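You operate a simulated robot arm through the tools that you are given. There is no shell and no other tool.

Carry out the task below with a simulated robot arm. There is one attempt and no reset: what you move stays moved.

TASK
Bleed the air from the table and warm it to about 50 C.
Fine: bleed screw open, red valve at half; shut the screw once the glass is full, fingers out of its drip; shut the valve last; keep off the hot pipe.

It is judged by the outcome, as a careful person would: the job done as asked, and still so three seconds after it is handed in. It fails if anything else is knocked over, pushed out of place, dropped, spilled or broken.

THE ROBOT
A 7-joint arm with a two-finger parallel gripper, fixed in place. Base frame: the origin is on the floor under the middle of its stand, x ahead of it, y to its left, z up. Readings come in mm, rad, newtons and seconds.
It reaches about 910 mm from its shoulder. Its first joint turns from -2.897 to 2.897 rad. Payload 3.43 kg.
Tool frame: the origin (TCP) lies between the finger pads and is the grasp point; the fingertips stand 30 mm ahead of it; z points along the fingers, y is the line along which they close. Largest opening 94 mm; finger width 28, thickness 10; the body of the gripper, 50 by 96 mm, starts 55 mm behind the TCP.
Orientation is told as [roll, pitch, yaw] about the base's x, y, z axes, in that order, counted from this pose: with the fingers straight down and closing along the base's y, the tool's x points along the base's -x, its y along +y and its z along -z.

THE INTERFACE
- The arm moves only by the tool apply_moves. Its argument "commands" is a list of rows, each a list of 7 numbers: the turn, a rotation vector about the tool's x, y, z in rad, then the shift along the tool's x, y, z in cm, then the opening, from 0 (shut) to 1 (fully open). In form: [[rx, ry, rz, x, y, z, grip], ...]. A call has 1 to 20 rows; each row shifts and turns the commanded pose from where the row before left it, along the tool's axes as they then stand. Each row takes 0.2 s and may step no farther than 50 mm and 0.15 rad from the row before; otherwise, or with a gripper value out of range, the whole call is refused. A pose out of reach is approached as far as the arm can. The call stops where the force on the tool passes 40 N (or 10 N more than at its start, if that is more) or the arm is blocked; 0.2 s more then pass. The fingers move at their own pace (about 45 mm/s each) and stop on an object; they squeeze with about 29 N. The grip force told is the motor's: it shows also when the fingers shut on nothing. Time passes only in rows, and 0.2 s behind the last, so rows that do not move let the fingers close. It gives the time, the measured TCP pose, the force on the tool (base axes), the opening and the grip force at its end, in the units of the frame above (readings bear some noise), with the torque about the TCP (base axes, N m) and any sound that the robot's microphone picked up.
- Cameras (640 x 400 px; columns grow to the right, rows downward): "scene" is fixed at [204.7, -508, 1596.6]; the picture's right is [0.47, -0.88, 0.00], its down [-0.58, -0.31, -0.75] and it looks along [0.66, 0.35, -0.66] (base axes); focal length 292 px, centre (320, 200). "wrist" rides on the gripper at [76, 14, -102] in the tool frame; the picture's right is [-0.18, 0.98, 0.00], its down [-0.75, -0.14, -0.64] and it looks along [-0.63, -0.12, 0.77] (tool axes); focal length 243 px, centre (320, 200). There is no depth. A picture from a camera that has moved, and an enlarged one, comes with that camera's place and axes in the base frame and with its lens. The place of the scene camera against the robot may be out by one fixed shift of up to 25 mm in any direction.
- capture(camera): a new picture of that camera. The clock stands still meanwhile.
- move_column(by): slides the trunk up (or, below 0, down) by that many mm; the arm rides with it, the base frame stays. It gives what a move gives, with no picture.
- inspect(camera, box): a new picture of the part [left, top, right, bottom] of that camera's present view, enlarged. The clock stands still meanwhile.
- close_job(): hands the job in; it is judged then, once.

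Nothing tells you positions but the pictures and the camera data. Unless the task says otherwise, let go and move clear before handing in.

The tools are called as name(argument=value, ...) on one line, values as JSON. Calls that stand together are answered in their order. apply_moves: Moves the arm, as the interface text tells. Its arguments: {"type":"object","properties":{"commands":{"type":"array","items":{"type":"array","items":{"type":"number"}}}},"required":["commands"]} The other tools are called the same way: move_column (by) moves the trunk up or down; capture (camera) takes a picture; inspect (camera, box) takes an enlarged picture of a part of a camera's view; close_job () hands the job in.

At the start:

```text
t: 0.0
ee_pos: [508.1, -200.9, 1396.4]
ee_rot: [0.0, 0.0, 0.0]
force: [0.1, 0.7, 0.6]
torque: [0.01, 0.04, 0.01]
width: 94.0
gripper_force: 0.1
trunk travel left (down, up): [-525.0, 85.0]
```

scene: 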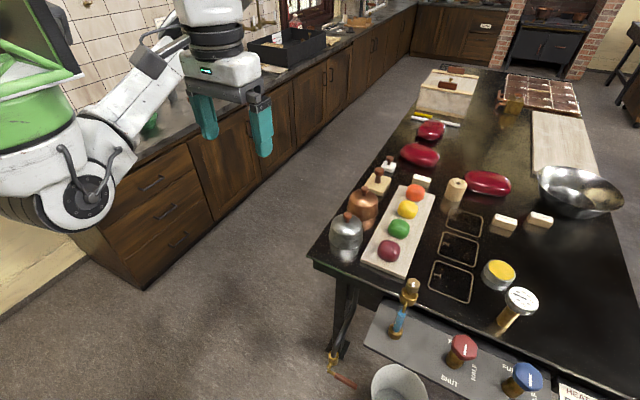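
wrist: 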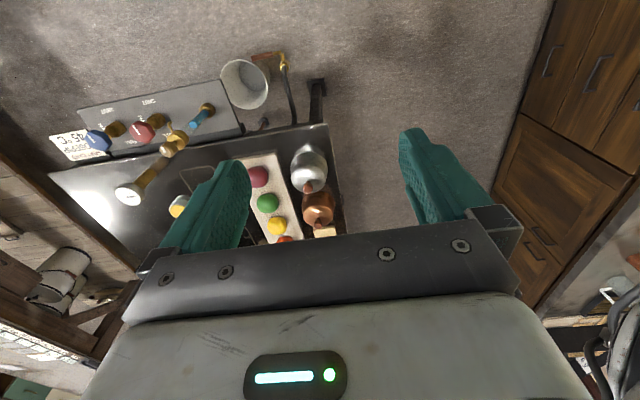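

I see a dark chocolate-tempering table with a valve panel at its near end: a red valve, a blue valve, a sight glass with a brass bleed screw, a thermometer gauge and a bucket. I'll enlarge these parts before moving.

inspect(camera="scene", box=[320, 260, 600, 400])

inspect(camera="scene", box=[360, 260, 460, 360])

inspect(camera="scene", box=[430, 270, 620, 400])

inspect(camera="wrist", box=[40, 40, 340, 240])

inspect(camera="wrist", box=[50, 80, 250, 210])

```text
2.29 times, centred on (460, 330) of scene
camera zoom: at [204.7, -508.0, 1596.6], right [0.47, -0.88, 0.0], down [-0.58, -0.31, -0.75], along [0.66, 0.35, -0.66], focal length 668 px, centre (0, -97)
```

zoom: 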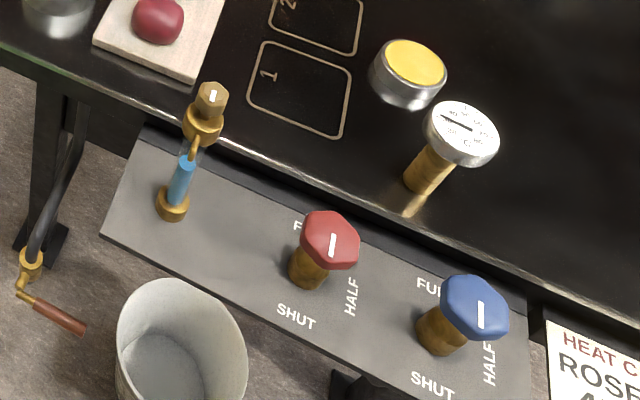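

```text
4.00 times, centred on (410, 310) of scene
camera zoom: at [204.7, -508.0, 1596.6], right [0.47, -0.88, 0.0], down [-0.58, -0.31, -0.75], along [0.66, 0.35, -0.66], focal length 1168 px, centre (-40, -240)
```

zoom: 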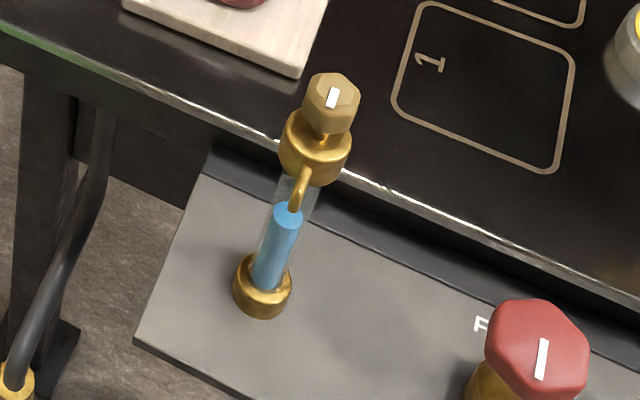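

```text
3.08 times, centred on (525, 335) of scene
camera zoom: at [204.7, -508.0, 1596.6], right [0.47, -0.88, 0.0], down [-0.58, -0.31, -0.75], along [0.66, 0.35, -0.66], focal length 899 px, centre (-311, -215)
```

zoom: 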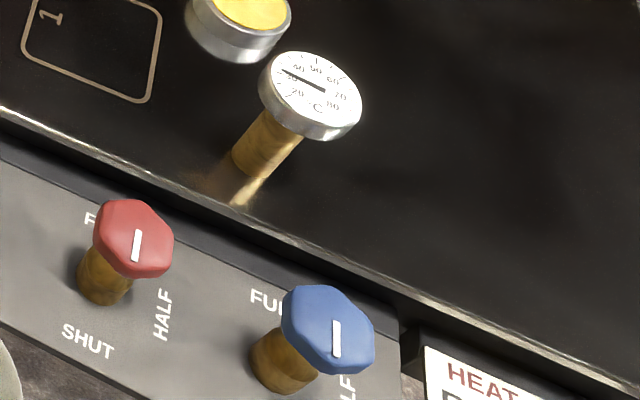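

```text
2.00 times, centred on (190, 140) of wrist
camera zoom: at [432.6, -187.4, 1498.1], right [0.18, 0.98, 0.0], down [0.75, -0.14, 0.64], along [0.63, -0.12, -0.77], focal length 485 px, centre (580, 320)
```

zoom: 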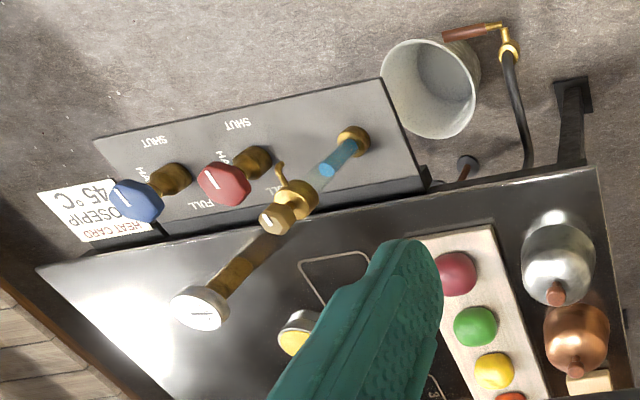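

```text
3.08 times, centred on (150, 145) of wrist
camera zoom: at [432.6, -187.4, 1498.1], right [0.18, 0.98, 0.0], down [0.75, -0.14, 0.64], along [0.63, -0.12, -0.77], focal length 746 px, centre (843, 369)
```

zoom: 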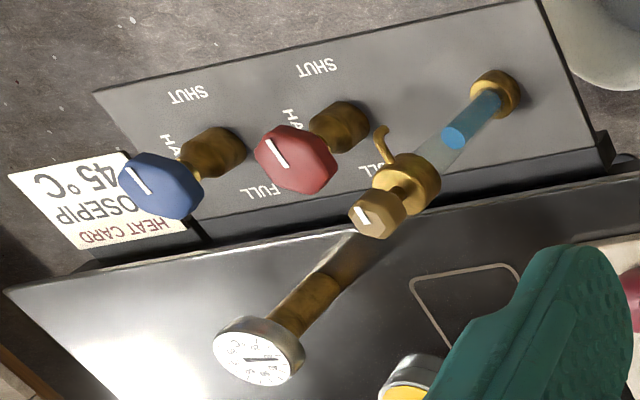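

I can make out the sight glass with the bleed screw on top, the red and blue valves and the dial. I'm zooming in on the dial, card, bucket and hose before moving.

inspect(camera="scene", box=[495, 275, 555, 315])

inspect(camera="scene", box=[300, 280, 440, 400])

inspect(camera="scene", box=[540, 340, 640, 400])

inspect(camera="wrist", box=[100, 160, 190, 220])

inspect(camera="wrist", box=[40, 90, 160, 170])

inspect(camera="wrist", box=[150, 40, 340, 160])

```text
10.00 times, centred on (525, 295) of scene
camera zoom: at [204.7, -508.0, 1596.6], right [0.47, -0.88, 0.0], down [-0.58, -0.31, -0.75], along [0.66, 0.35, -0.66], focal length 2921 px, centre (-1730, -750)
```

zoom: 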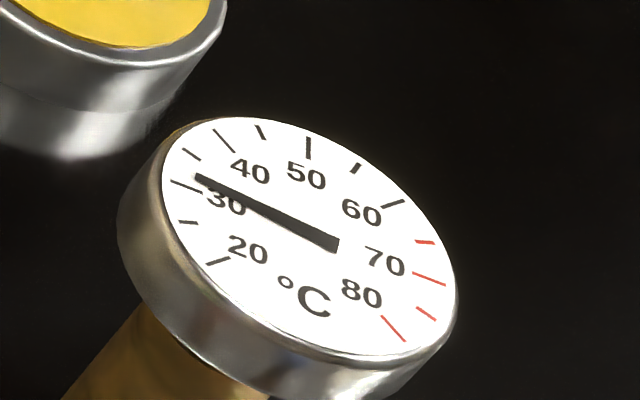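

```text
3.33 times, centred on (370, 340) of scene
camera zoom: at [204.7, -508.0, 1596.6], right [0.47, -0.88, 0.0], down [-0.58, -0.31, -0.75], along [0.66, 0.35, -0.66], focal length 974 px, centre (153, -267)
```

zoom: 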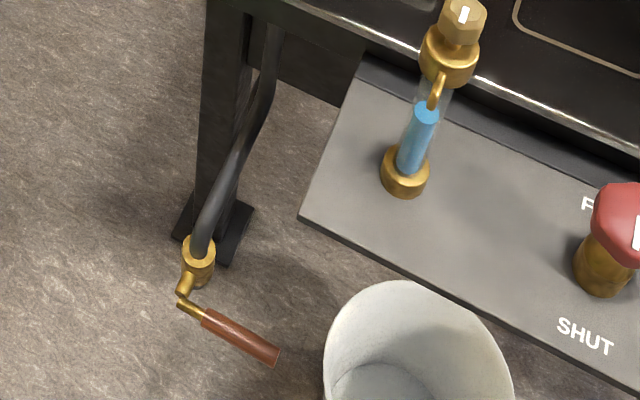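

```text
6.40 times, centred on (590, 370) of scene
camera zoom: at [204.7, -508.0, 1596.6], right [0.47, -0.88, 0.0], down [-0.58, -0.31, -0.75], along [0.66, 0.35, -0.66], focal length 1870 px, centre (-1408, -888)
```

zoom: 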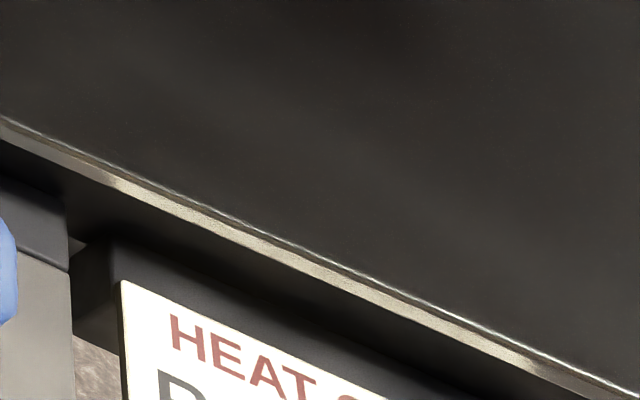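

```text
6.67 times, centred on (145, 190) of wrist
camera zoom: at [432.6, -187.4, 1498.1], right [0.18, 0.98, 0.0], down [0.75, -0.14, 0.64], along [0.63, -0.12, -0.77], focal length 1618 px, centre (1487, 267)
```

zoom: 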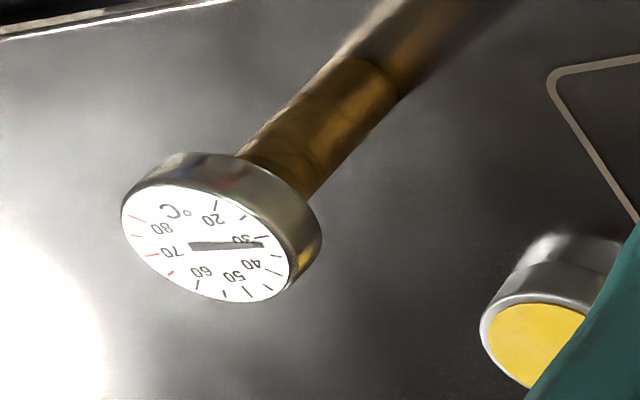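

```text
5.00 times, centred on (100, 130) of wrist
camera zoom: at [432.6, -187.4, 1498.1], right [0.18, 0.98, 0.0], down [0.75, -0.14, 0.64], along [0.63, -0.12, -0.77], focal length 1213 px, centre (1420, 550)
```

zoom: 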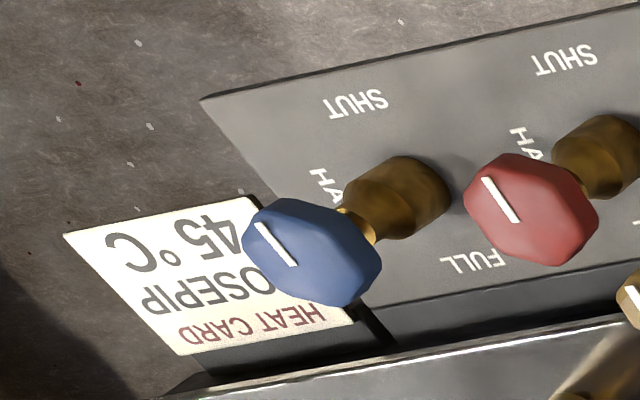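

```text
3.33 times, centred on (245, 100) of wrist
camera zoom: at [432.6, -187.4, 1498.1], right [0.18, 0.98, 0.0], down [0.75, -0.14, 0.64], along [0.63, -0.12, -0.77], focal length 809 px, centre (570, 533)
```

zoom: 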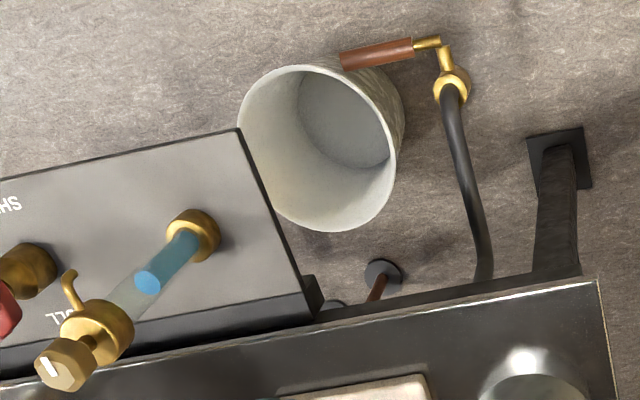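

The dial reads about 33 °C, the water stands partway up the glass, and both valves seem to point to SHUT. I'll move the gripper to a vantage point above and in front of the panel for a closer look.

apply_moves(commands=[[0, 0, 0, 1.0, -4.5, 1.2, 1], [0, 0, 0, 1.0, -4.5, 1.2, 1], [0, 0, 0, 1.0, -4.5, 1.2, 1], [0, 0, 0, 1.0, -4.5, 1.2, 1], [0, 0, 0, 1.0, -4.5, 1.2, 1], [0, 0, 0, 1.0, -4.5, 1.2, 1], [0, 0, 0, 1.0, -4.5, 1.2, 1], [0, 0, 0, 1.0, -3.0, 1.2, 1]])

capture(camera="wrist")

capture(camera="scene")

```text
t: 1.8
ee_pos: [428.1, -547.6, 1300.6]
ee_rot: [-0.001, -0.001, 0.001]
force: [-0.4, 1.1, -0.7]
torque: [-0.02, 0.01, 0.02]
width: 94.1
gripper_force: 0.0
trunk travel left (down, up): [-525.0, 85.0]
```

```text
taken
camera wrist: at [352.5, -533.9, 1402.1], right [0.18, 0.98, 0.0], down [0.75, -0.14, 0.64], along [0.63, -0.12, -0.77], focal length 243 px, centre (320, 200)
```

wrist: 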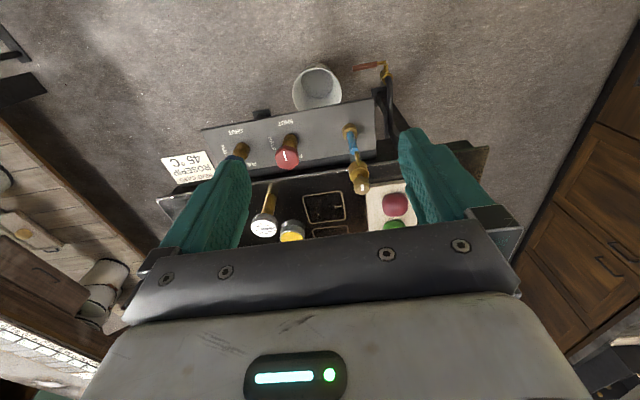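

```text
taken
```

scene: 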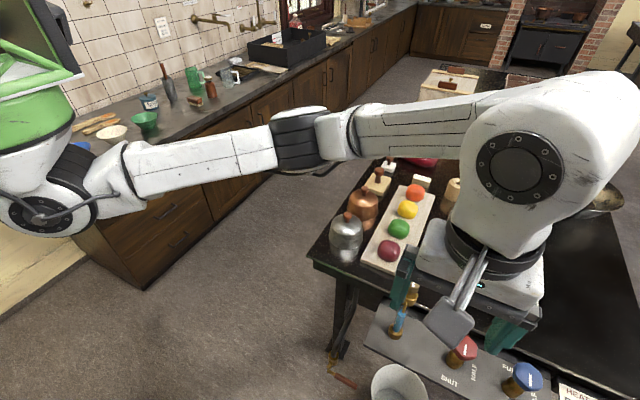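

The vantage is good: the whole panel is in view, and the scene view is still clear over the glass, the red valve and the blue valve. Next I'm enlarging each part in the wrist view.

inspect(camera="wrist", box=[240, 110, 400, 210])

inspect(camera="wrist", box=[255, 110, 319, 175])

inspect(camera="wrist", box=[325, 115, 389, 200])

inspect(camera="wrist", box=[150, 50, 450, 210])

inspect(camera="scene", box=[370, 270, 460, 350])

```text
4.00 times, centred on (320, 160) of wrist
camera zoom: at [352.5, -533.9, 1402.1], right [0.18, 0.98, 0.0], down [0.75, -0.14, 0.64], along [0.63, -0.12, -0.77], focal length 970 px, centre (320, 360)
```

zoom: 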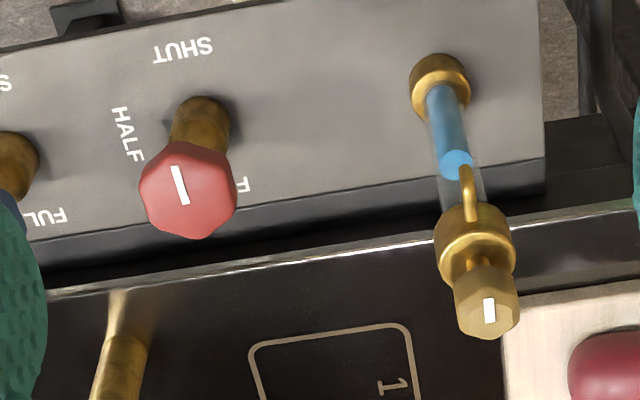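

```text
6.15 times, centred on (287, 142) of wrist
camera zoom: at [352.5, -533.9, 1402.1], right [0.18, 0.98, 0.0], down [0.75, -0.14, 0.64], along [0.63, -0.12, -0.77], focal length 1493 px, centre (523, 554)
```

zoom: 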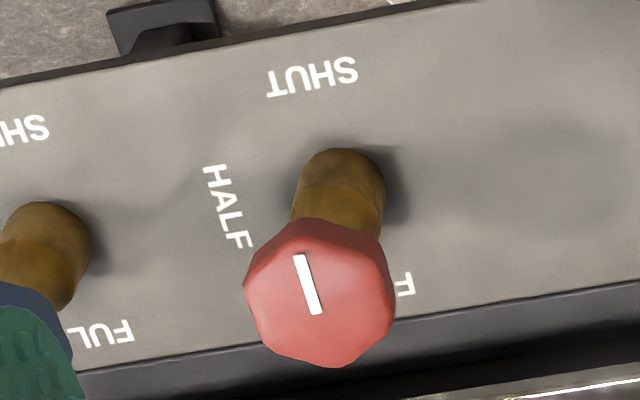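

```text
4.71 times, centred on (357, 158) of wrist
camera zoom: at [352.5, -533.9, 1402.1], right [0.18, 0.98, 0.0], down [0.75, -0.14, 0.64], along [0.63, -0.12, -0.77], focal length 1142 px, centre (146, 400)
```

zoom: 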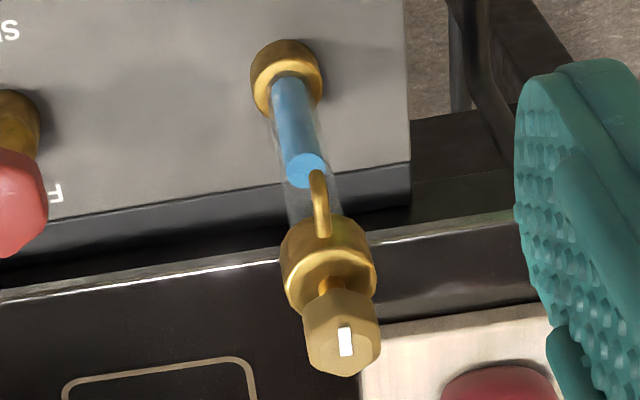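

```text
2.13 times, centred on (300, 130) of wrist
camera zoom: at [352.5, -533.9, 1402.1], right [0.18, 0.98, 0.0], down [0.75, -0.14, 0.64], along [0.63, -0.12, -0.77], focal length 518 px, centre (363, 349)
```

zoom: 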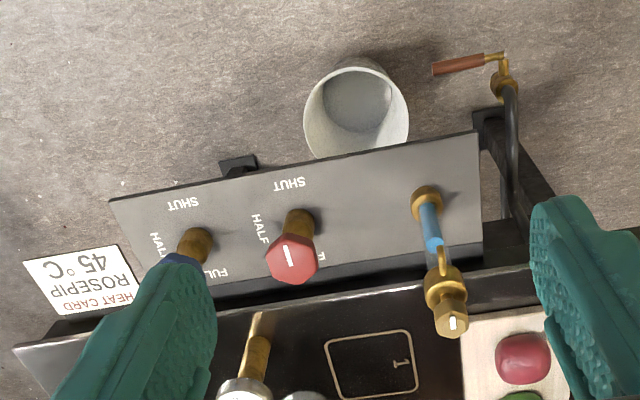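

```text
5.00 times, centred on (415, 310) of scene
camera zoom: at [204.7, -508.0, 1596.6], right [0.47, -0.88, 0.0], down [-0.58, -0.31, -0.75], along [0.66, 0.35, -0.66], focal length 1460 px, centre (-155, -350)
```

zoom: 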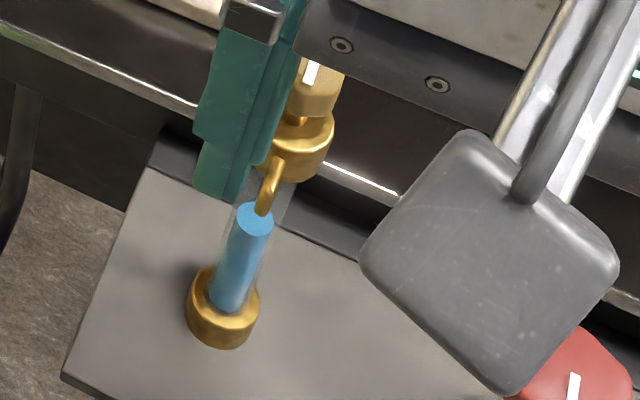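

Triangulating from the two wrist views puts the bleed screw head at about (594, -510, 1095), the red knob top at about (588, -650, 958) and the panel at z of about 862. Both pointers lie along -x (SHUT), with HALF at -y and FULL at +x, so opening is counter-clockwise. I'll go closer to study the screw head.

apply_moves(commands=[[0, 0, 0, -1.0, 1.0, 3.0, 1], [0, 0, 0, -1.0, 1.0, 3.0, 1], [0, 0, 0, -1.0, 1.0, 3.0, 1], [0, 0, 0, -1.0, 1.0, 2.0, 1]])

capture(camera="wrist")

inspect(camera="wrist", box=[270, 130, 430, 280])

inspect(camera="wrist", box=[180, 80, 300, 180])

```text
t: 2.8
ee_pos: [470.1, -506.1, 1189.7]
ee_rot: [0.0, 0.0, 0.0]
force: [0.6, 0.7, -0.1]
torque: [0.0, -0.02, -0.01]
width: 93.9
gripper_force: 0.2
trunk travel left (down, up): [-525.0, 85.0]
```

```text
taken
camera wrist: at [394.7, -492.7, 1291.5], right [0.18, 0.98, 0.0], down [0.75, -0.14, 0.64], along [0.63, -0.12, -0.77], focal length 243 px, centre (320, 200)
```

wrist: 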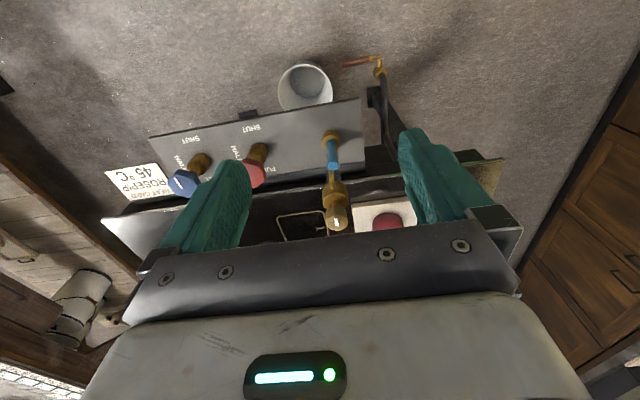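

```text
2.67 times, centred on (350, 205) of wrist
camera zoom: at [394.7, -492.7, 1291.5], right [0.18, 0.98, 0.0], down [0.75, -0.14, 0.64], along [0.63, -0.12, -0.77], focal length 647 px, centre (240, 187)
```

zoom: 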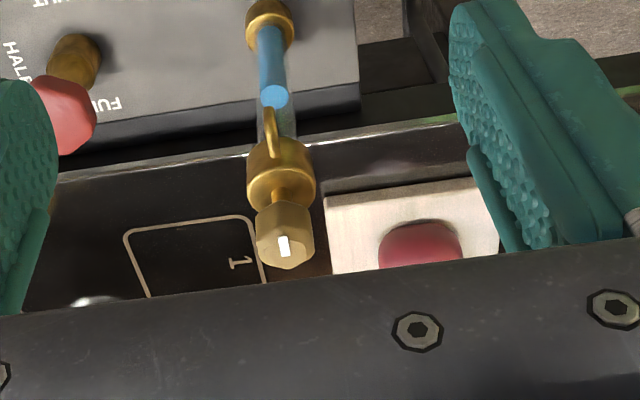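

```text
4.00 times, centred on (240, 130) of wrist
camera zoom: at [394.7, -492.7, 1291.5], right [0.18, 0.98, 0.0], down [0.75, -0.14, 0.64], along [0.63, -0.12, -0.77], focal length 970 px, centre (640, 480)
```

zoom: 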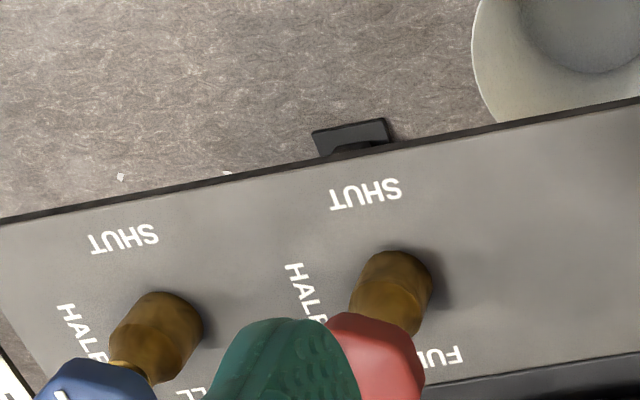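

inspect(camera="wrist", box=[310, 160, 374, 240])

inspect(camera="wrist", box=[317, 200, 359, 236])

inspect(camera="scene", box=[390, 270, 430, 310])

```text
5.00 times, centred on (342, 200) of wrist
camera zoom: at [394.7, -492.7, 1291.5], right [0.18, 0.98, 0.0], down [0.75, -0.14, 0.64], along [0.63, -0.12, -0.77], focal length 1213 px, centre (210, 200)
```

zoom: 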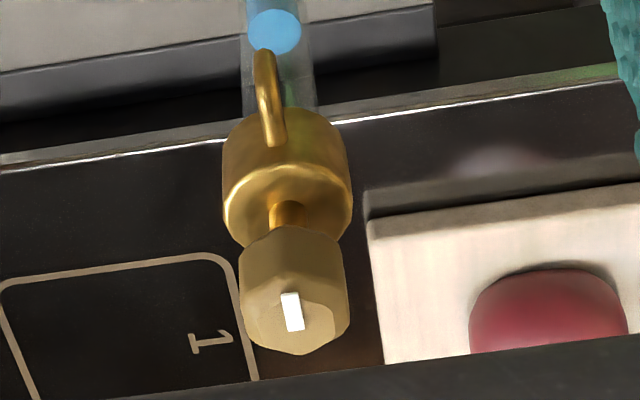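

```text
11.11 times, centred on (338, 218) of wrist
camera zoom: at [394.7, -492.7, 1291.5], right [0.18, 0.98, 0.0], down [0.75, -0.14, 0.64], along [0.63, -0.12, -0.77], focal length 2696 px, centre (120, 0)
```

zoom: 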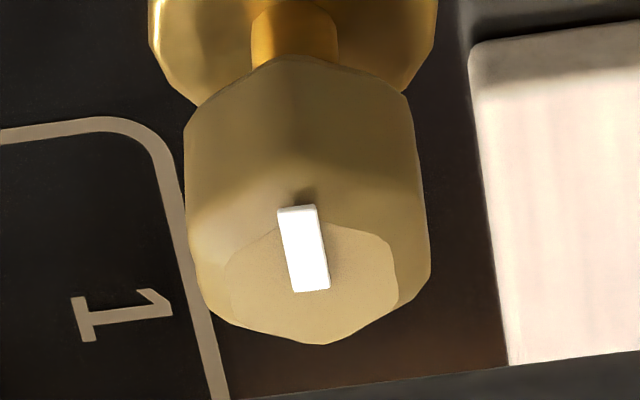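

```text
10.00 times, centred on (410, 290) of scene
camera zoom: at [204.7, -508.0, 1596.6], right [0.47, -0.88, 0.0], down [-0.58, -0.31, -0.75], along [0.66, 0.35, -0.66], focal length 2921 px, centre (-580, -700)
```

zoom: 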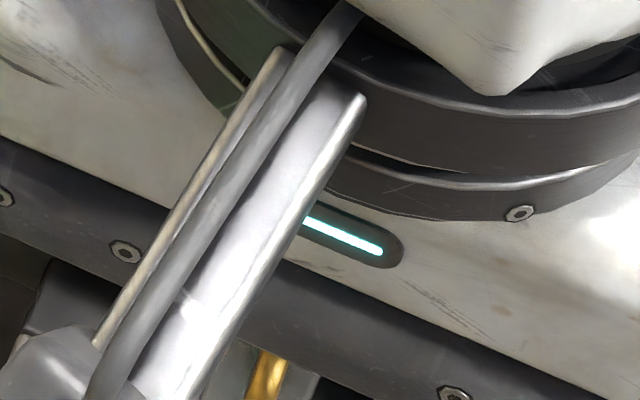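

The screw head is a hex about 24 mm across, centred near (593, -510). Its top is near z 1095, its flats face ±y, and the spout points to -x below it. I'll move directly over it, narrow the fingers and check alignment.

apply_moves(commands=[[0, 0, 0, -4.0, -0.13, 0, 0.6], [0, 0, 0, -4.0, -0.13, 0, 0.6], [0, 0, 0, -4.27, -0.13, 1.0, 0.6], [0, 0, 0, 0, 0, 2.0, 0.6]])

capture(camera="wrist")

capture(camera="scene")

```text
t: 3.8
ee_pos: [591.4, -508.6, 1159.1]
ee_rot: [0.0, 0.001, -0.001]
force: [0.0, -0.5, -0.7]
torque: [-0.02, 0.0, 0.02]
width: 56.4
gripper_force: 0.1
trunk travel left (down, up): [-525.0, 85.0]
```

```text
taken
camera wrist: at [515.8, -495.6, 1261.0], right [0.19, 0.98, 0.0], down [0.75, -0.14, 0.64], along [0.63, -0.12, -0.77], focal length 243 px, centre (320, 200)
```

wrist: 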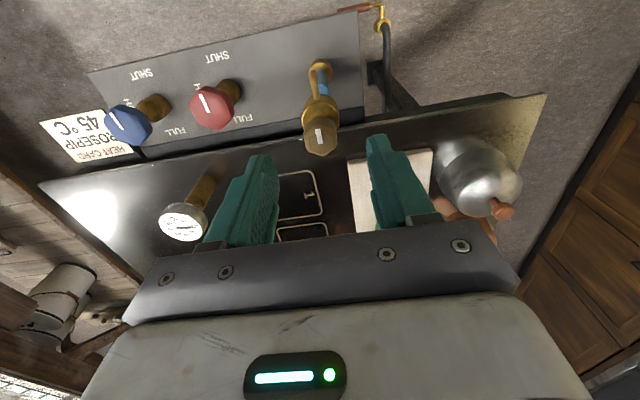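

```text
taken
```

scene: 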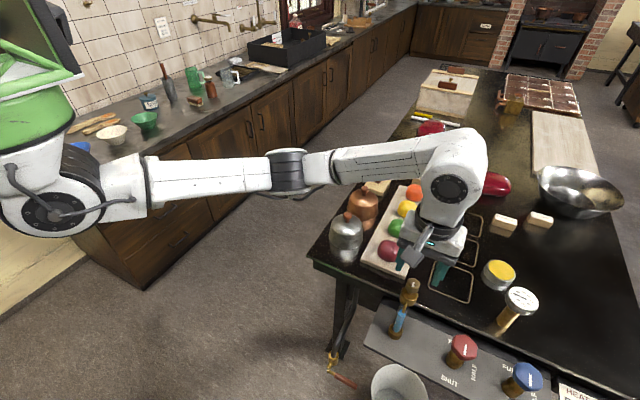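

The gripper is right above the screw head, which lands where I predicted in the wrist view. I'll descend so only the fingertips straddle the head, staying above the cap and spout, and look before gripping.

apply_moves(commands=[[0, 0, 0, 0, 0, 2.0, 0.55], [0, 0, 0, 0, 0, 2.0, 0.55], [0, 0, 0, 0, 0, 1.3, 0.55]])

capture(camera="wrist")

inspect(camera="wrist", box=[220, 100, 420, 230])

inspect(camera="scene", box=[370, 230, 480, 350])

```text
t: 4.6
ee_pos: [589.8, -510.6, 1107.3]
ee_rot: [0.0, 0.001, -0.002]
force: [-0.8, 0.1, 0.2]
torque: [0.03, -0.01, -0.02]
width: 51.9
gripper_force: 0.0
trunk travel left (down, up): [-525.0, 85.0]
```

```text
taken
camera wrist: at [514.6, -497.0, 1209.4], right [0.19, 0.98, 0.0], down [0.75, -0.14, 0.64], along [0.63, -0.12, -0.77], focal length 243 px, centre (320, 200)
```

wrist: 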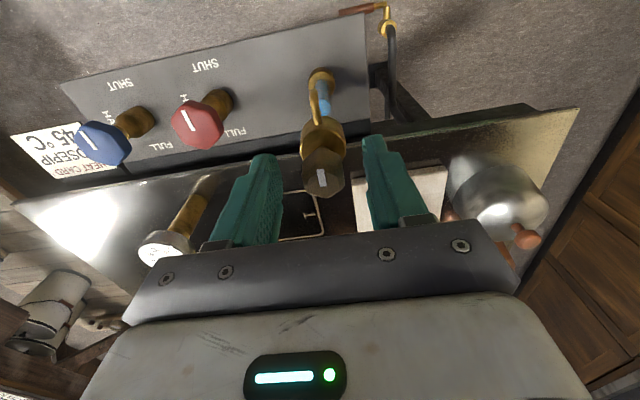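

```text
3.08 times, centred on (320, 165) of wrist
camera zoom: at [514.6, -497.0, 1209.4], right [0.19, 0.98, 0.0], down [0.75, -0.14, 0.64], along [0.63, -0.12, -0.77], focal length 746 px, centre (320, 308)
```

zoom: 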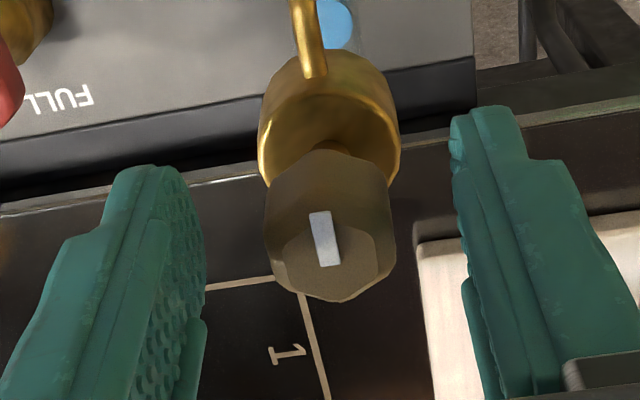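

```text
3.33 times, centred on (425, 290) of scene
camera zoom: at [204.7, -508.0, 1596.6], right [0.47, -0.88, 0.0], down [-0.58, -0.31, -0.75], along [0.66, 0.35, -0.66], focal length 974 px, centre (-30, -100)
```

zoom: 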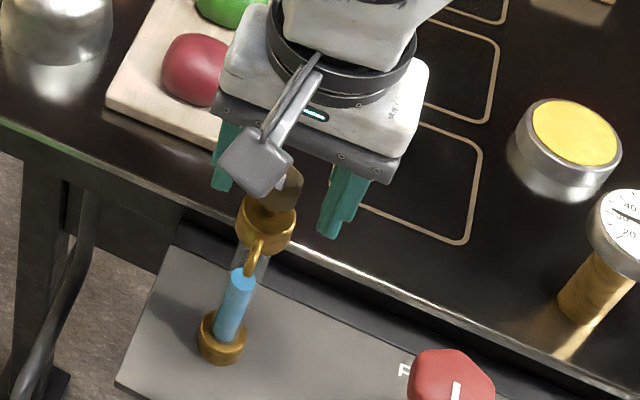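

The head sits between the fingers, centred in y and about 2–3 mm forward in x. I'll nudge forward and close on the flats.

apply_moves(commands=[[0, 0, 0, -0.25, 0, 0, 0.55], [0, 0, 0, 0, 0, 0, 0.3], [0, 0, 0, 0, 0, 0, 0.0], [0, 0, 0, 0, 0, 0, 0.0], [0, 0, 0, 0, 0, 0, 0.0]])

inspect(camera="wrist", box=[220, 100, 420, 230])

```text
t: 5.8
ee_pos: [592.8, -510.2, 1107.2]
ee_rot: [-0.001, 0.0, 0.0]
force: [0.0, 2.6, -0.3]
torque: [0.11, -0.04, 0.01]
width: 25.6
gripper_force: 45.4
trunk travel left (down, up): [-525.0, 85.0]
```

```text
3.08 times, centred on (320, 165) of wrist
camera zoom: at [517.5, -496.4, 1209.1], right [0.18, 0.98, 0.0], down [0.75, -0.14, 0.64], along [0.63, -0.12, -0.77], focal length 746 px, centre (320, 308)
```

zoom: 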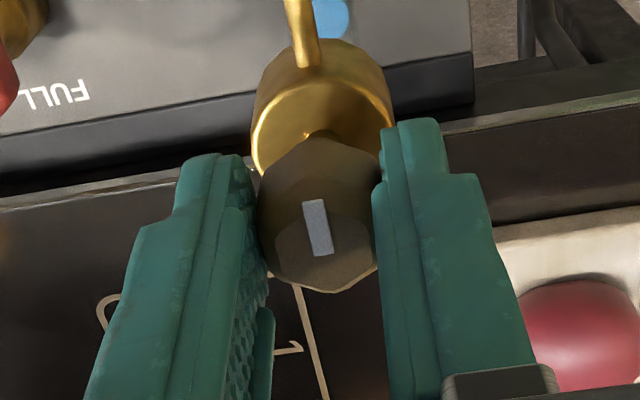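

The fingers grip the head firmly, 25.6 mm apart. Now I'll turn counter-clockwise as seen from above, first a small test of about 0.45 rad to check for resistance and any arm limit.

apply_moves(commands=[[0, 0, -0.15, 0, 0, 0, 0], [0, 0, -0.15, 0, 0, 0, 0], [0, 0, -0.15, 0, 0, 0, 0]])

inspect(camera="wrist", box=[220, 100, 420, 230])

inspect(camera="scene", box=[370, 260, 440, 350])

```text
t: 6.6
ee_pos: [593.5, -511.9, 1106.8]
ee_rot: [-0.004, 0.0, 0.452]
force: [6.6, -15.9, 1.0]
torque: [-0.42, -0.42, -0.06]
width: 25.5
gripper_force: 45.0
trunk travel left (down, up): [-525.0, 85.0]
```

```text
3.08 times, centred on (320, 165) of wrist
camera zoom: at [519.1, -532.3, 1209.1], right [-0.26, 0.96, 0.0], down [0.74, 0.2, 0.64], along [0.62, 0.17, -0.77], focal length 746 px, centre (320, 308)
```

zoom: 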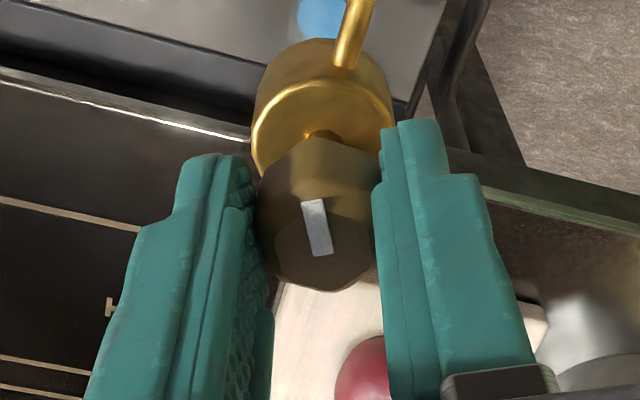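

```text
4.44 times, centred on (405, 305) of scene
camera zoom: at [204.7, -508.0, 1596.6], right [0.47, -0.88, 0.0], down [-0.58, -0.31, -0.75], along [0.66, 0.35, -0.66], focal length 1298 px, centre (-58, -267)
```

zoom: 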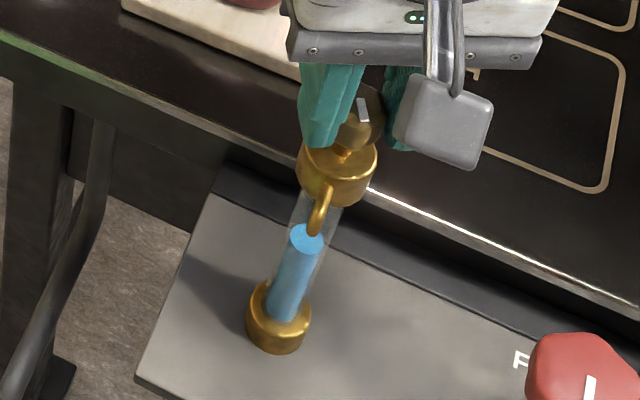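

The screw turns with the fingers. A side force shows the true axis lies about 4 mm farther in x than my grip centre, so I'll shift to relieve it and then continue turning.

apply_moves(commands=[[0, 0, 0, -0.36, -0.17, 0, 0]])

apply_moves(commands=[[0, 0, -0.15, 0, 0, 0, 0], [0, 0, -0.15, 0, 0, 0, 0]])

inspect(camera="wrist", box=[220, 100, 420, 230])

inspect(camera="scene", box=[370, 260, 440, 350])

```text
t: 7.0
ee_pos: [592.5, -511.3, 1107.4]
ee_rot: [0.0, 0.001, 0.443]
force: [-16.9, -19.3, -3.1]
torque: [-0.11, -0.4, -0.07]
width: 25.5
gripper_force: 45.1
trunk travel left (down, up): [-525.0, 85.0]
```

```text
t: 7.6
ee_pos: [595.4, -510.7, 1107.2]
ee_rot: [-0.002, 0.003, 0.748]
force: [-21.2, -27.1, -2.6]
torque: [-0.81, 0.7, -0.02]
width: 25.4
gripper_force: 45.1
trunk travel left (down, up): [-525.0, 85.0]
```

```text
3.08 times, centred on (320, 165) of wrist
camera zoom: at [531.0, -553.0, 1209.5], right [-0.53, 0.85, 0.0], down [0.65, 0.41, 0.64], along [0.54, 0.34, -0.77], focal length 746 px, centre (320, 308)
```

zoom: 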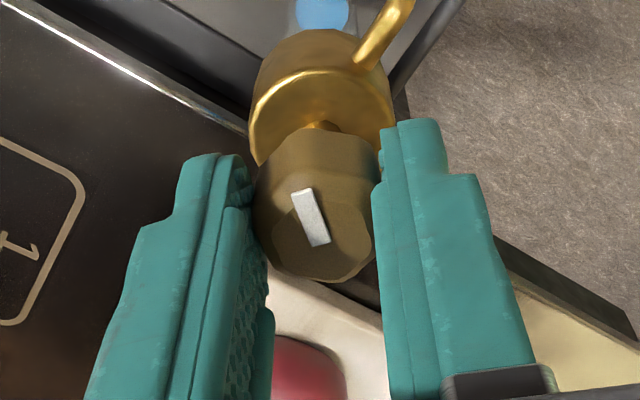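

```text
4.44 times, centred on (405, 305) of scene
camera zoom: at [204.7, -508.0, 1596.6], right [0.47, -0.88, 0.0], down [-0.58, -0.31, -0.75], along [0.66, 0.35, -0.66], focal length 1298 px, centre (-58, -267)
```

zoom: 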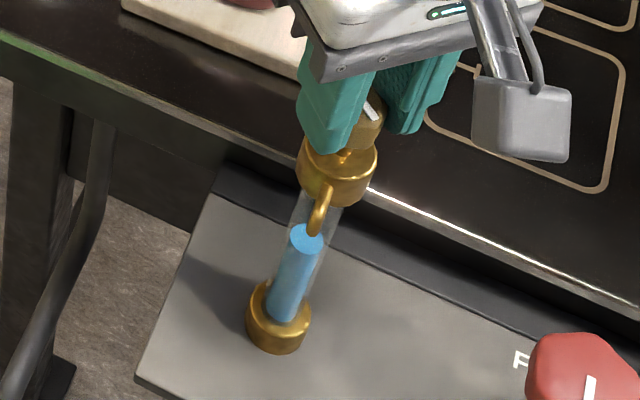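

My correction over-pushed forward: the grip is fixed on the head, so the tool should swing around the screw axis 4 mm ahead of it. I'll undo the forward push, then continue the turn to about 90° along that arc.

apply_moves(commands=[[0, 0, 0, 0.4, 0, 0, 0], [0, 0, 0, 0, 0, 0, 0]])

apply_moves(commands=[[0, 0, -0.14, 0, -0.056, 0, 0], [0, 0, -0.14, 0, -0.056, 0, 0], [0, 0, -0.14, 0, -0.056, 0, 0]])

inspect(camera="wrist", box=[220, 100, 420, 230])

inspect(camera="scene", box=[370, 260, 440, 350])

```text
t: 8.2
ee_pos: [596.2, -512.2, 1106.5]
ee_rot: [0.002, -0.002, 0.753]
force: [-4.3, 2.6, 5.4]
torque: [-0.79, 1.08, 0.02]
width: 25.4
gripper_force: 44.7
trunk travel left (down, up): [-525.0, 85.0]
```

```text
t: 9.0
ee_pos: [595.8, -511.9, 1106.8]
ee_rot: [0.003, -0.005, 1.176]
force: [4.4, 24.7, 5.0]
torque: [0.22, 0.18, 0.0]
width: 25.4
gripper_force: 45.5
trunk travel left (down, up): [-525.0, 85.0]
```

```text
3.08 times, centred on (320, 165) of wrist
camera zoom: at [554.5, -577.6, 1209.1], right [-0.84, 0.55, 0.0], down [0.42, 0.64, 0.64], along [0.35, 0.54, -0.76], focal length 746 px, centre (320, 308)
```

zoom: 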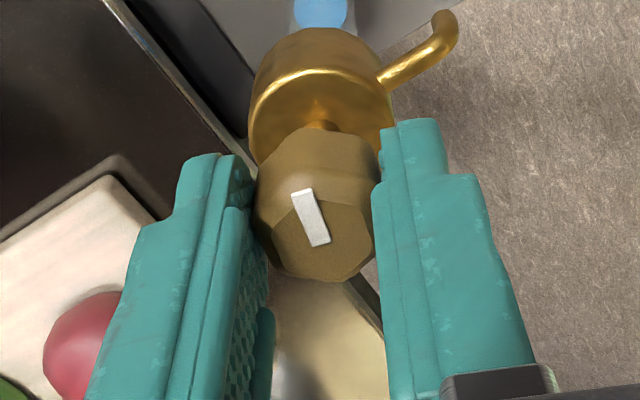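

```text
4.44 times, centred on (405, 305) of scene
camera zoom: at [204.7, -508.0, 1596.6], right [0.47, -0.88, 0.0], down [-0.58, -0.31, -0.75], along [0.66, 0.35, -0.66], focal length 1298 px, centre (-58, -267)
```

zoom: 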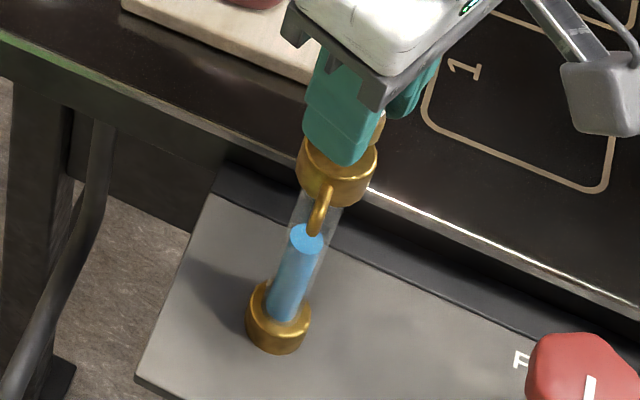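

The turn is now at about 67° with modest forces, and the pointer follows the fingers. I'll relieve the 3 mm forward offset and finish to about 90°.

apply_moves(commands=[[0, 0, 0, -0.3, 0, 0, 0], [0, 0, -0.13, 0, 0, 0, 0], [0, 0, -0.13, 0, 0, 0, 0], [0, 0, -0.13, 0, 0, 0, 0]])

inspect(camera="wrist", box=[220, 100, 420, 230])

inspect(camera="scene", box=[370, 260, 440, 350])

```text
t: 10.0
ee_pos: [597.2, -512.1, 1107.2]
ee_rot: [0.016, -0.004, 1.524]
force: [-5.9, 11.7, 10.9]
torque: [0.91, 0.53, 0.01]
width: 25.2
gripper_force: 45.4
out of reach, approached as far as the arm can: row 4
trunk travel left (down, up): [-525.0, 85.0]
stopped in row 4: the force on the tool passed its limit at 48 N (the readings are from after the stop); the commanded pose is now the measured one
```

```text
3.08 times, centred on (320, 165) of wrist
camera zoom: at [581.8, -589.8, 1208.5], right [-0.97, 0.23, 0.02], down [0.19, 0.74, 0.64], along [0.14, 0.63, -0.76], focal length 746 px, centre (320, 308)
```

zoom: 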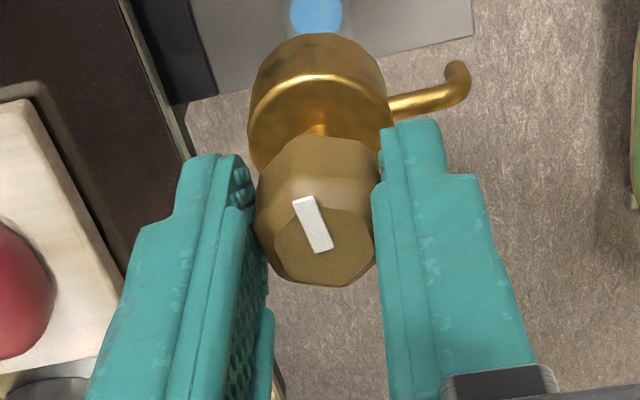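

```text
4.44 times, centred on (405, 305) of scene
camera zoom: at [204.7, -508.0, 1596.6], right [0.47, -0.88, 0.0], down [-0.58, -0.31, -0.75], along [0.66, 0.35, -0.66], focal length 1298 px, centre (-58, -267)
```

zoom: 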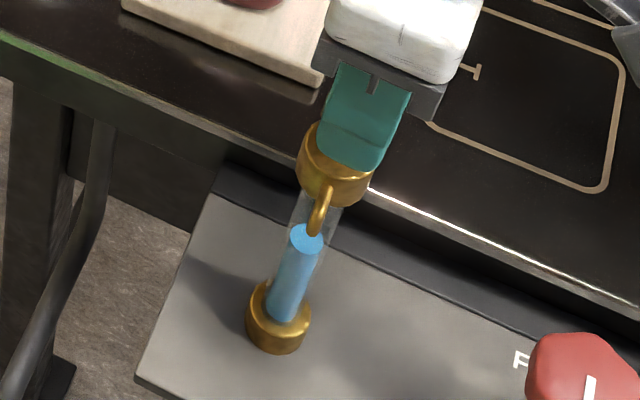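

The screw has turned about 80–85° and the arm's last joint reached its limit there. I'll release, rise clear and check how far the pointer has turned.

apply_moves(commands=[[0, 0, 0, 0, 0, 0, 0.5], [0, 0, 0, 0, 0, 0, 0.5], [0, 0, 0, 0, 0, 0, 0.5], [0, 0, 0, 0, 0, -3.0, 0.5], [0, 0, 0, 0, 0, -4.0, 0.6]])

capture(camera="wrist")

inspect(camera="wrist", box=[280, 80, 360, 180])

inspect(camera="scene", box=[370, 260, 440, 350])

```text
t: 11.2
ee_pos: [615.5, -526.9, 1169.9]
ee_rot: [0.015, -0.007, 1.522]
force: [-0.8, -0.1, -0.1]
torque: [-0.03, -0.01, 0.01]
width: 56.4
gripper_force: 0.0
out of reach, approached as far as the arm can: row 4, 5
trunk travel left (down, up): [-525.0, 85.0]
```

```text
taken
camera wrist: at [599.1, -602.6, 1271.8], right [-0.97, 0.23, 0.01], down [0.19, 0.74, 0.64], along [0.14, 0.63, -0.77], focal length 243 px, centre (320, 200)
```

wrist: 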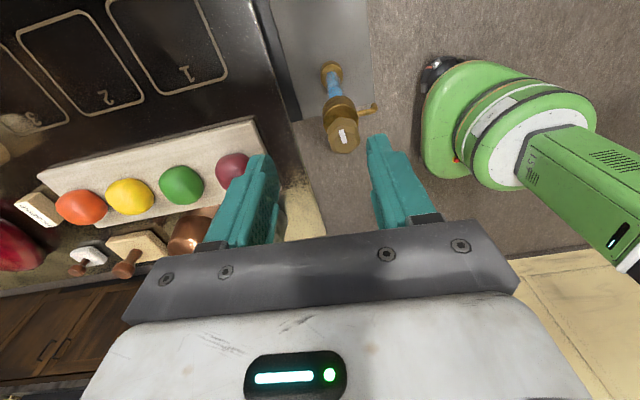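

```text
4.00 times, centred on (320, 130) of wrist
camera zoom: at [599.1, -602.6, 1271.8], right [-0.97, 0.23, 0.01], down [0.19, 0.74, 0.64], along [0.14, 0.63, -0.77], focal length 970 px, centre (320, 480)
```

zoom: 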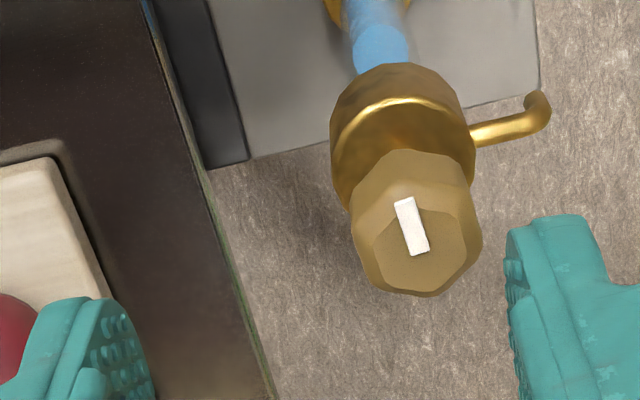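

```text
4.44 times, centred on (405, 305) of scene
camera zoom: at [204.7, -508.0, 1596.6], right [0.47, -0.88, 0.0], down [-0.58, -0.31, -0.75], along [0.66, 0.35, -0.66], focal length 1298 px, centre (-58, -267)
```

zoom: 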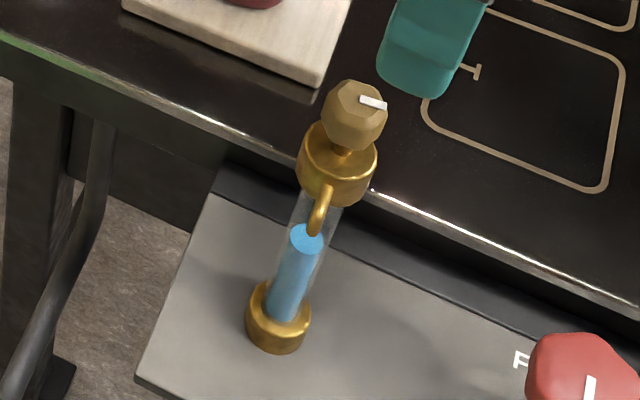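

The pointer now faces -y, so the screw is turned 90° open. Next I'll unwind the wrist to yaw 0 above the screw, away from its joint limit.

apply_moves(commands=[[0, 0, 0.15, 0, 0, -0.5, 0.6], [0, 0, 0.15, 0, 0, -0.5, 0.6], [0, 0, 0.15, 0, 0, 0, 0.6], [0, 0, 0.15, 0, 0, 0, 0.6], [0, 0, 0.15, 0, 0, 0, 0.6], [0, 0, 0.15, 0, 0, 0, 0.6], [0, 0, 0.15, 0, 0, 0, 0.6], [0, 0, 0.15, 0, 0, 0, 0.6], [0, 0, 0.15, 0, 0, 0, 0.6], [0, 0, 0.15, 0, 0, 0, 0.6]])

```text
t: 13.4
ee_pos: [614.9, -526.7, 1181.3]
ee_rot: [0.006, 0.01, 0.024]
force: [0.4, -0.6, -0.8]
torque: [0.02, 0.02, -0.02]
width: 56.5
gripper_force: 0.0
trunk travel left (down, up): [-525.0, 85.0]
```

The wrist is unwound. I'll move to a viewing spot in front of the red valve.

apply_moves(commands=[[0.006, -0.01, 0.024, 2.875, -2.825, 0, 0.6], [0, 0, 0, 2.875, -2.825, 1.5, 0.6], [0, 0, 0, 2.875, -2.825, 2.3, 0.6], [0, 0, 0, 2.875, -2.825, 2.3, 0.6]])

capture(camera="wrist")

inspect(camera="wrist", box=[290, 150, 360, 200])

inspect(camera="scene", box=[370, 270, 490, 390])

```text
t: 14.4
ee_pos: [500.5, -639.9, 1118.4]
ee_rot: [0.0, 0.003, 0.003]
force: [-0.1, -0.6, 0.1]
torque: [-0.03, 0.06, -0.03]
width: 56.0
gripper_force: 0.1
trunk travel left (down, up): [-525.0, 85.0]
```

```text
taken
camera wrist: at [424.6, -625.8, 1220.1], right [0.18, 0.98, 0.0], down [0.76, -0.14, 0.64], along [0.63, -0.12, -0.77], focal length 243 px, centre (320, 200)
```

wrist: 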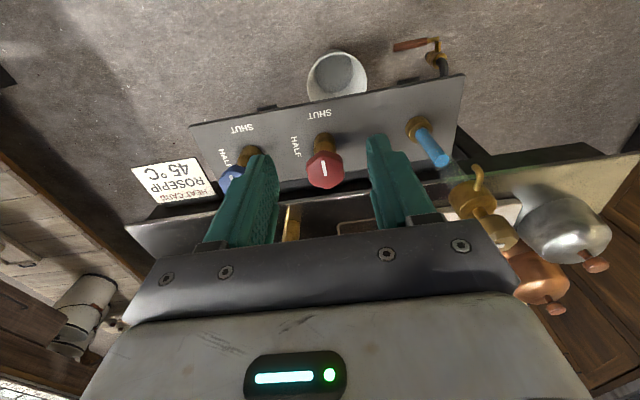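

```text
8.00 times, centred on (325, 175) of wrist
camera zoom: at [424.6, -625.8, 1220.1], right [0.18, 0.98, 0.0], down [0.76, -0.14, 0.64], along [0.63, -0.12, -0.77], focal length 1941 px, centre (280, 400)
```

zoom: 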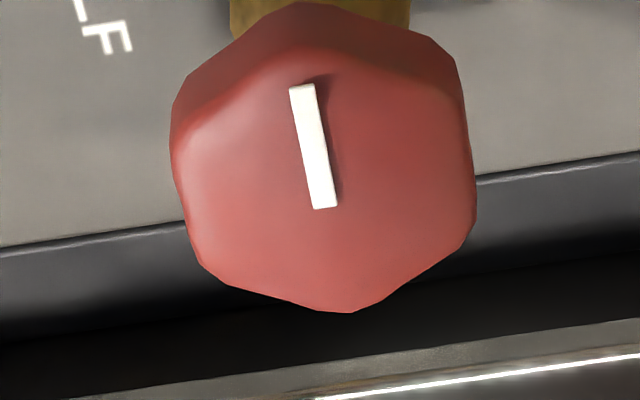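

```text
3.33 times, centred on (430, 330) of scene
camera zoom: at [204.7, -508.0, 1596.6], right [0.47, -0.88, 0.0], down [-0.58, -0.31, -0.75], along [0.66, 0.35, -0.66], focal length 974 px, centre (-47, -233)
```

zoom: 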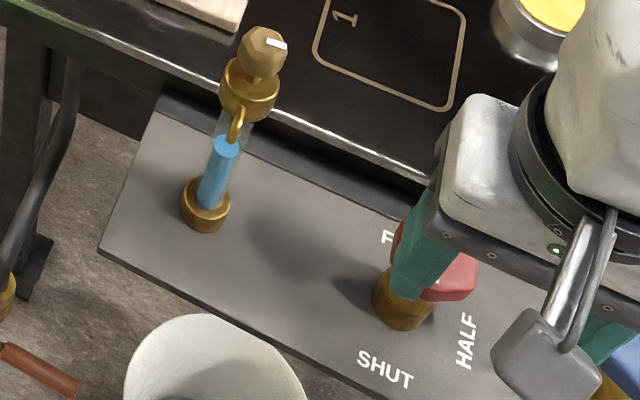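

Red knob: a hex about 46 mm across flats, axis near (595, -651), top near z 959, pointing at SHUT. I'll grip it at yaw -60° on another flat pair, so turning 90° CCW ends at +30°, clear of the joint limit. First I'll move above it and rotate.

apply_moves(commands=[[0, 0, 0, -3.2, -0.4, 0.6, 0.75], [0, 0, 0, -3.2, -0.4, 0.6, 0.75], [0, 0, 0, -3.1, -0.3, 0.6, 0.75], [0, 0, 0.15, 0, 0, 0, 0.75], [0, 0, 0.15, 0, 0, 0, 0.75], [0, 0, 0.15, 0, 0, 0, 0.75], [0, 0, 0.15, 0, 0, 0, 0.75], [0, 0, 0.15, 0, 0, 0, 0.75], [0, 0, 0.15, 0, 0, 0, 0.75], [0, 0, 0.147, 0, 0, 0, 0.75]])

capture(camera="wrist")

capture(camera="scene")

```text
t: 16.6
ee_pos: [595.7, -651.2, 1101.2]
ee_rot: [-0.002, 0.0, -1.048]
force: [0.1, -0.4, 0.7]
torque: [-0.01, -0.01, 0.04]
width: 70.6
gripper_force: 0.0
trunk travel left (down, up): [-525.0, 85.0]
```

```text
taken
camera wrist: at [570.8, -578.2, 1203.4], right [0.94, 0.33, 0.0], down [0.26, -0.72, 0.64], along [0.21, -0.61, -0.77], focal length 243 px, centre (320, 200)
```

wrist: 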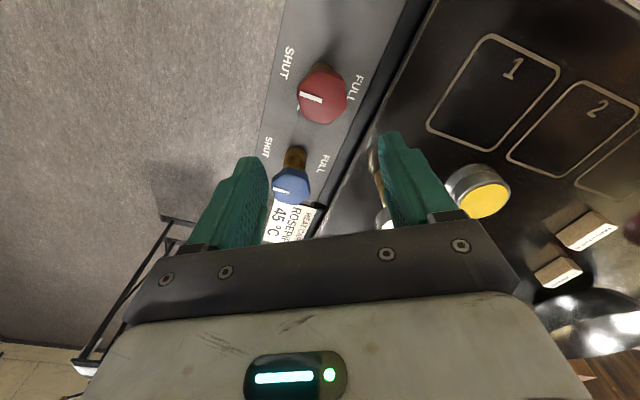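

```text
taken
```

scene: 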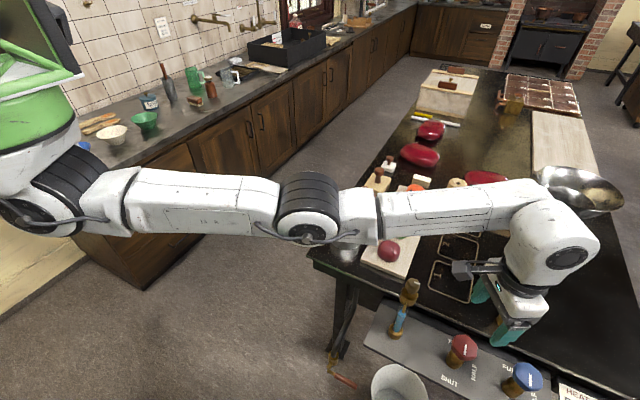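

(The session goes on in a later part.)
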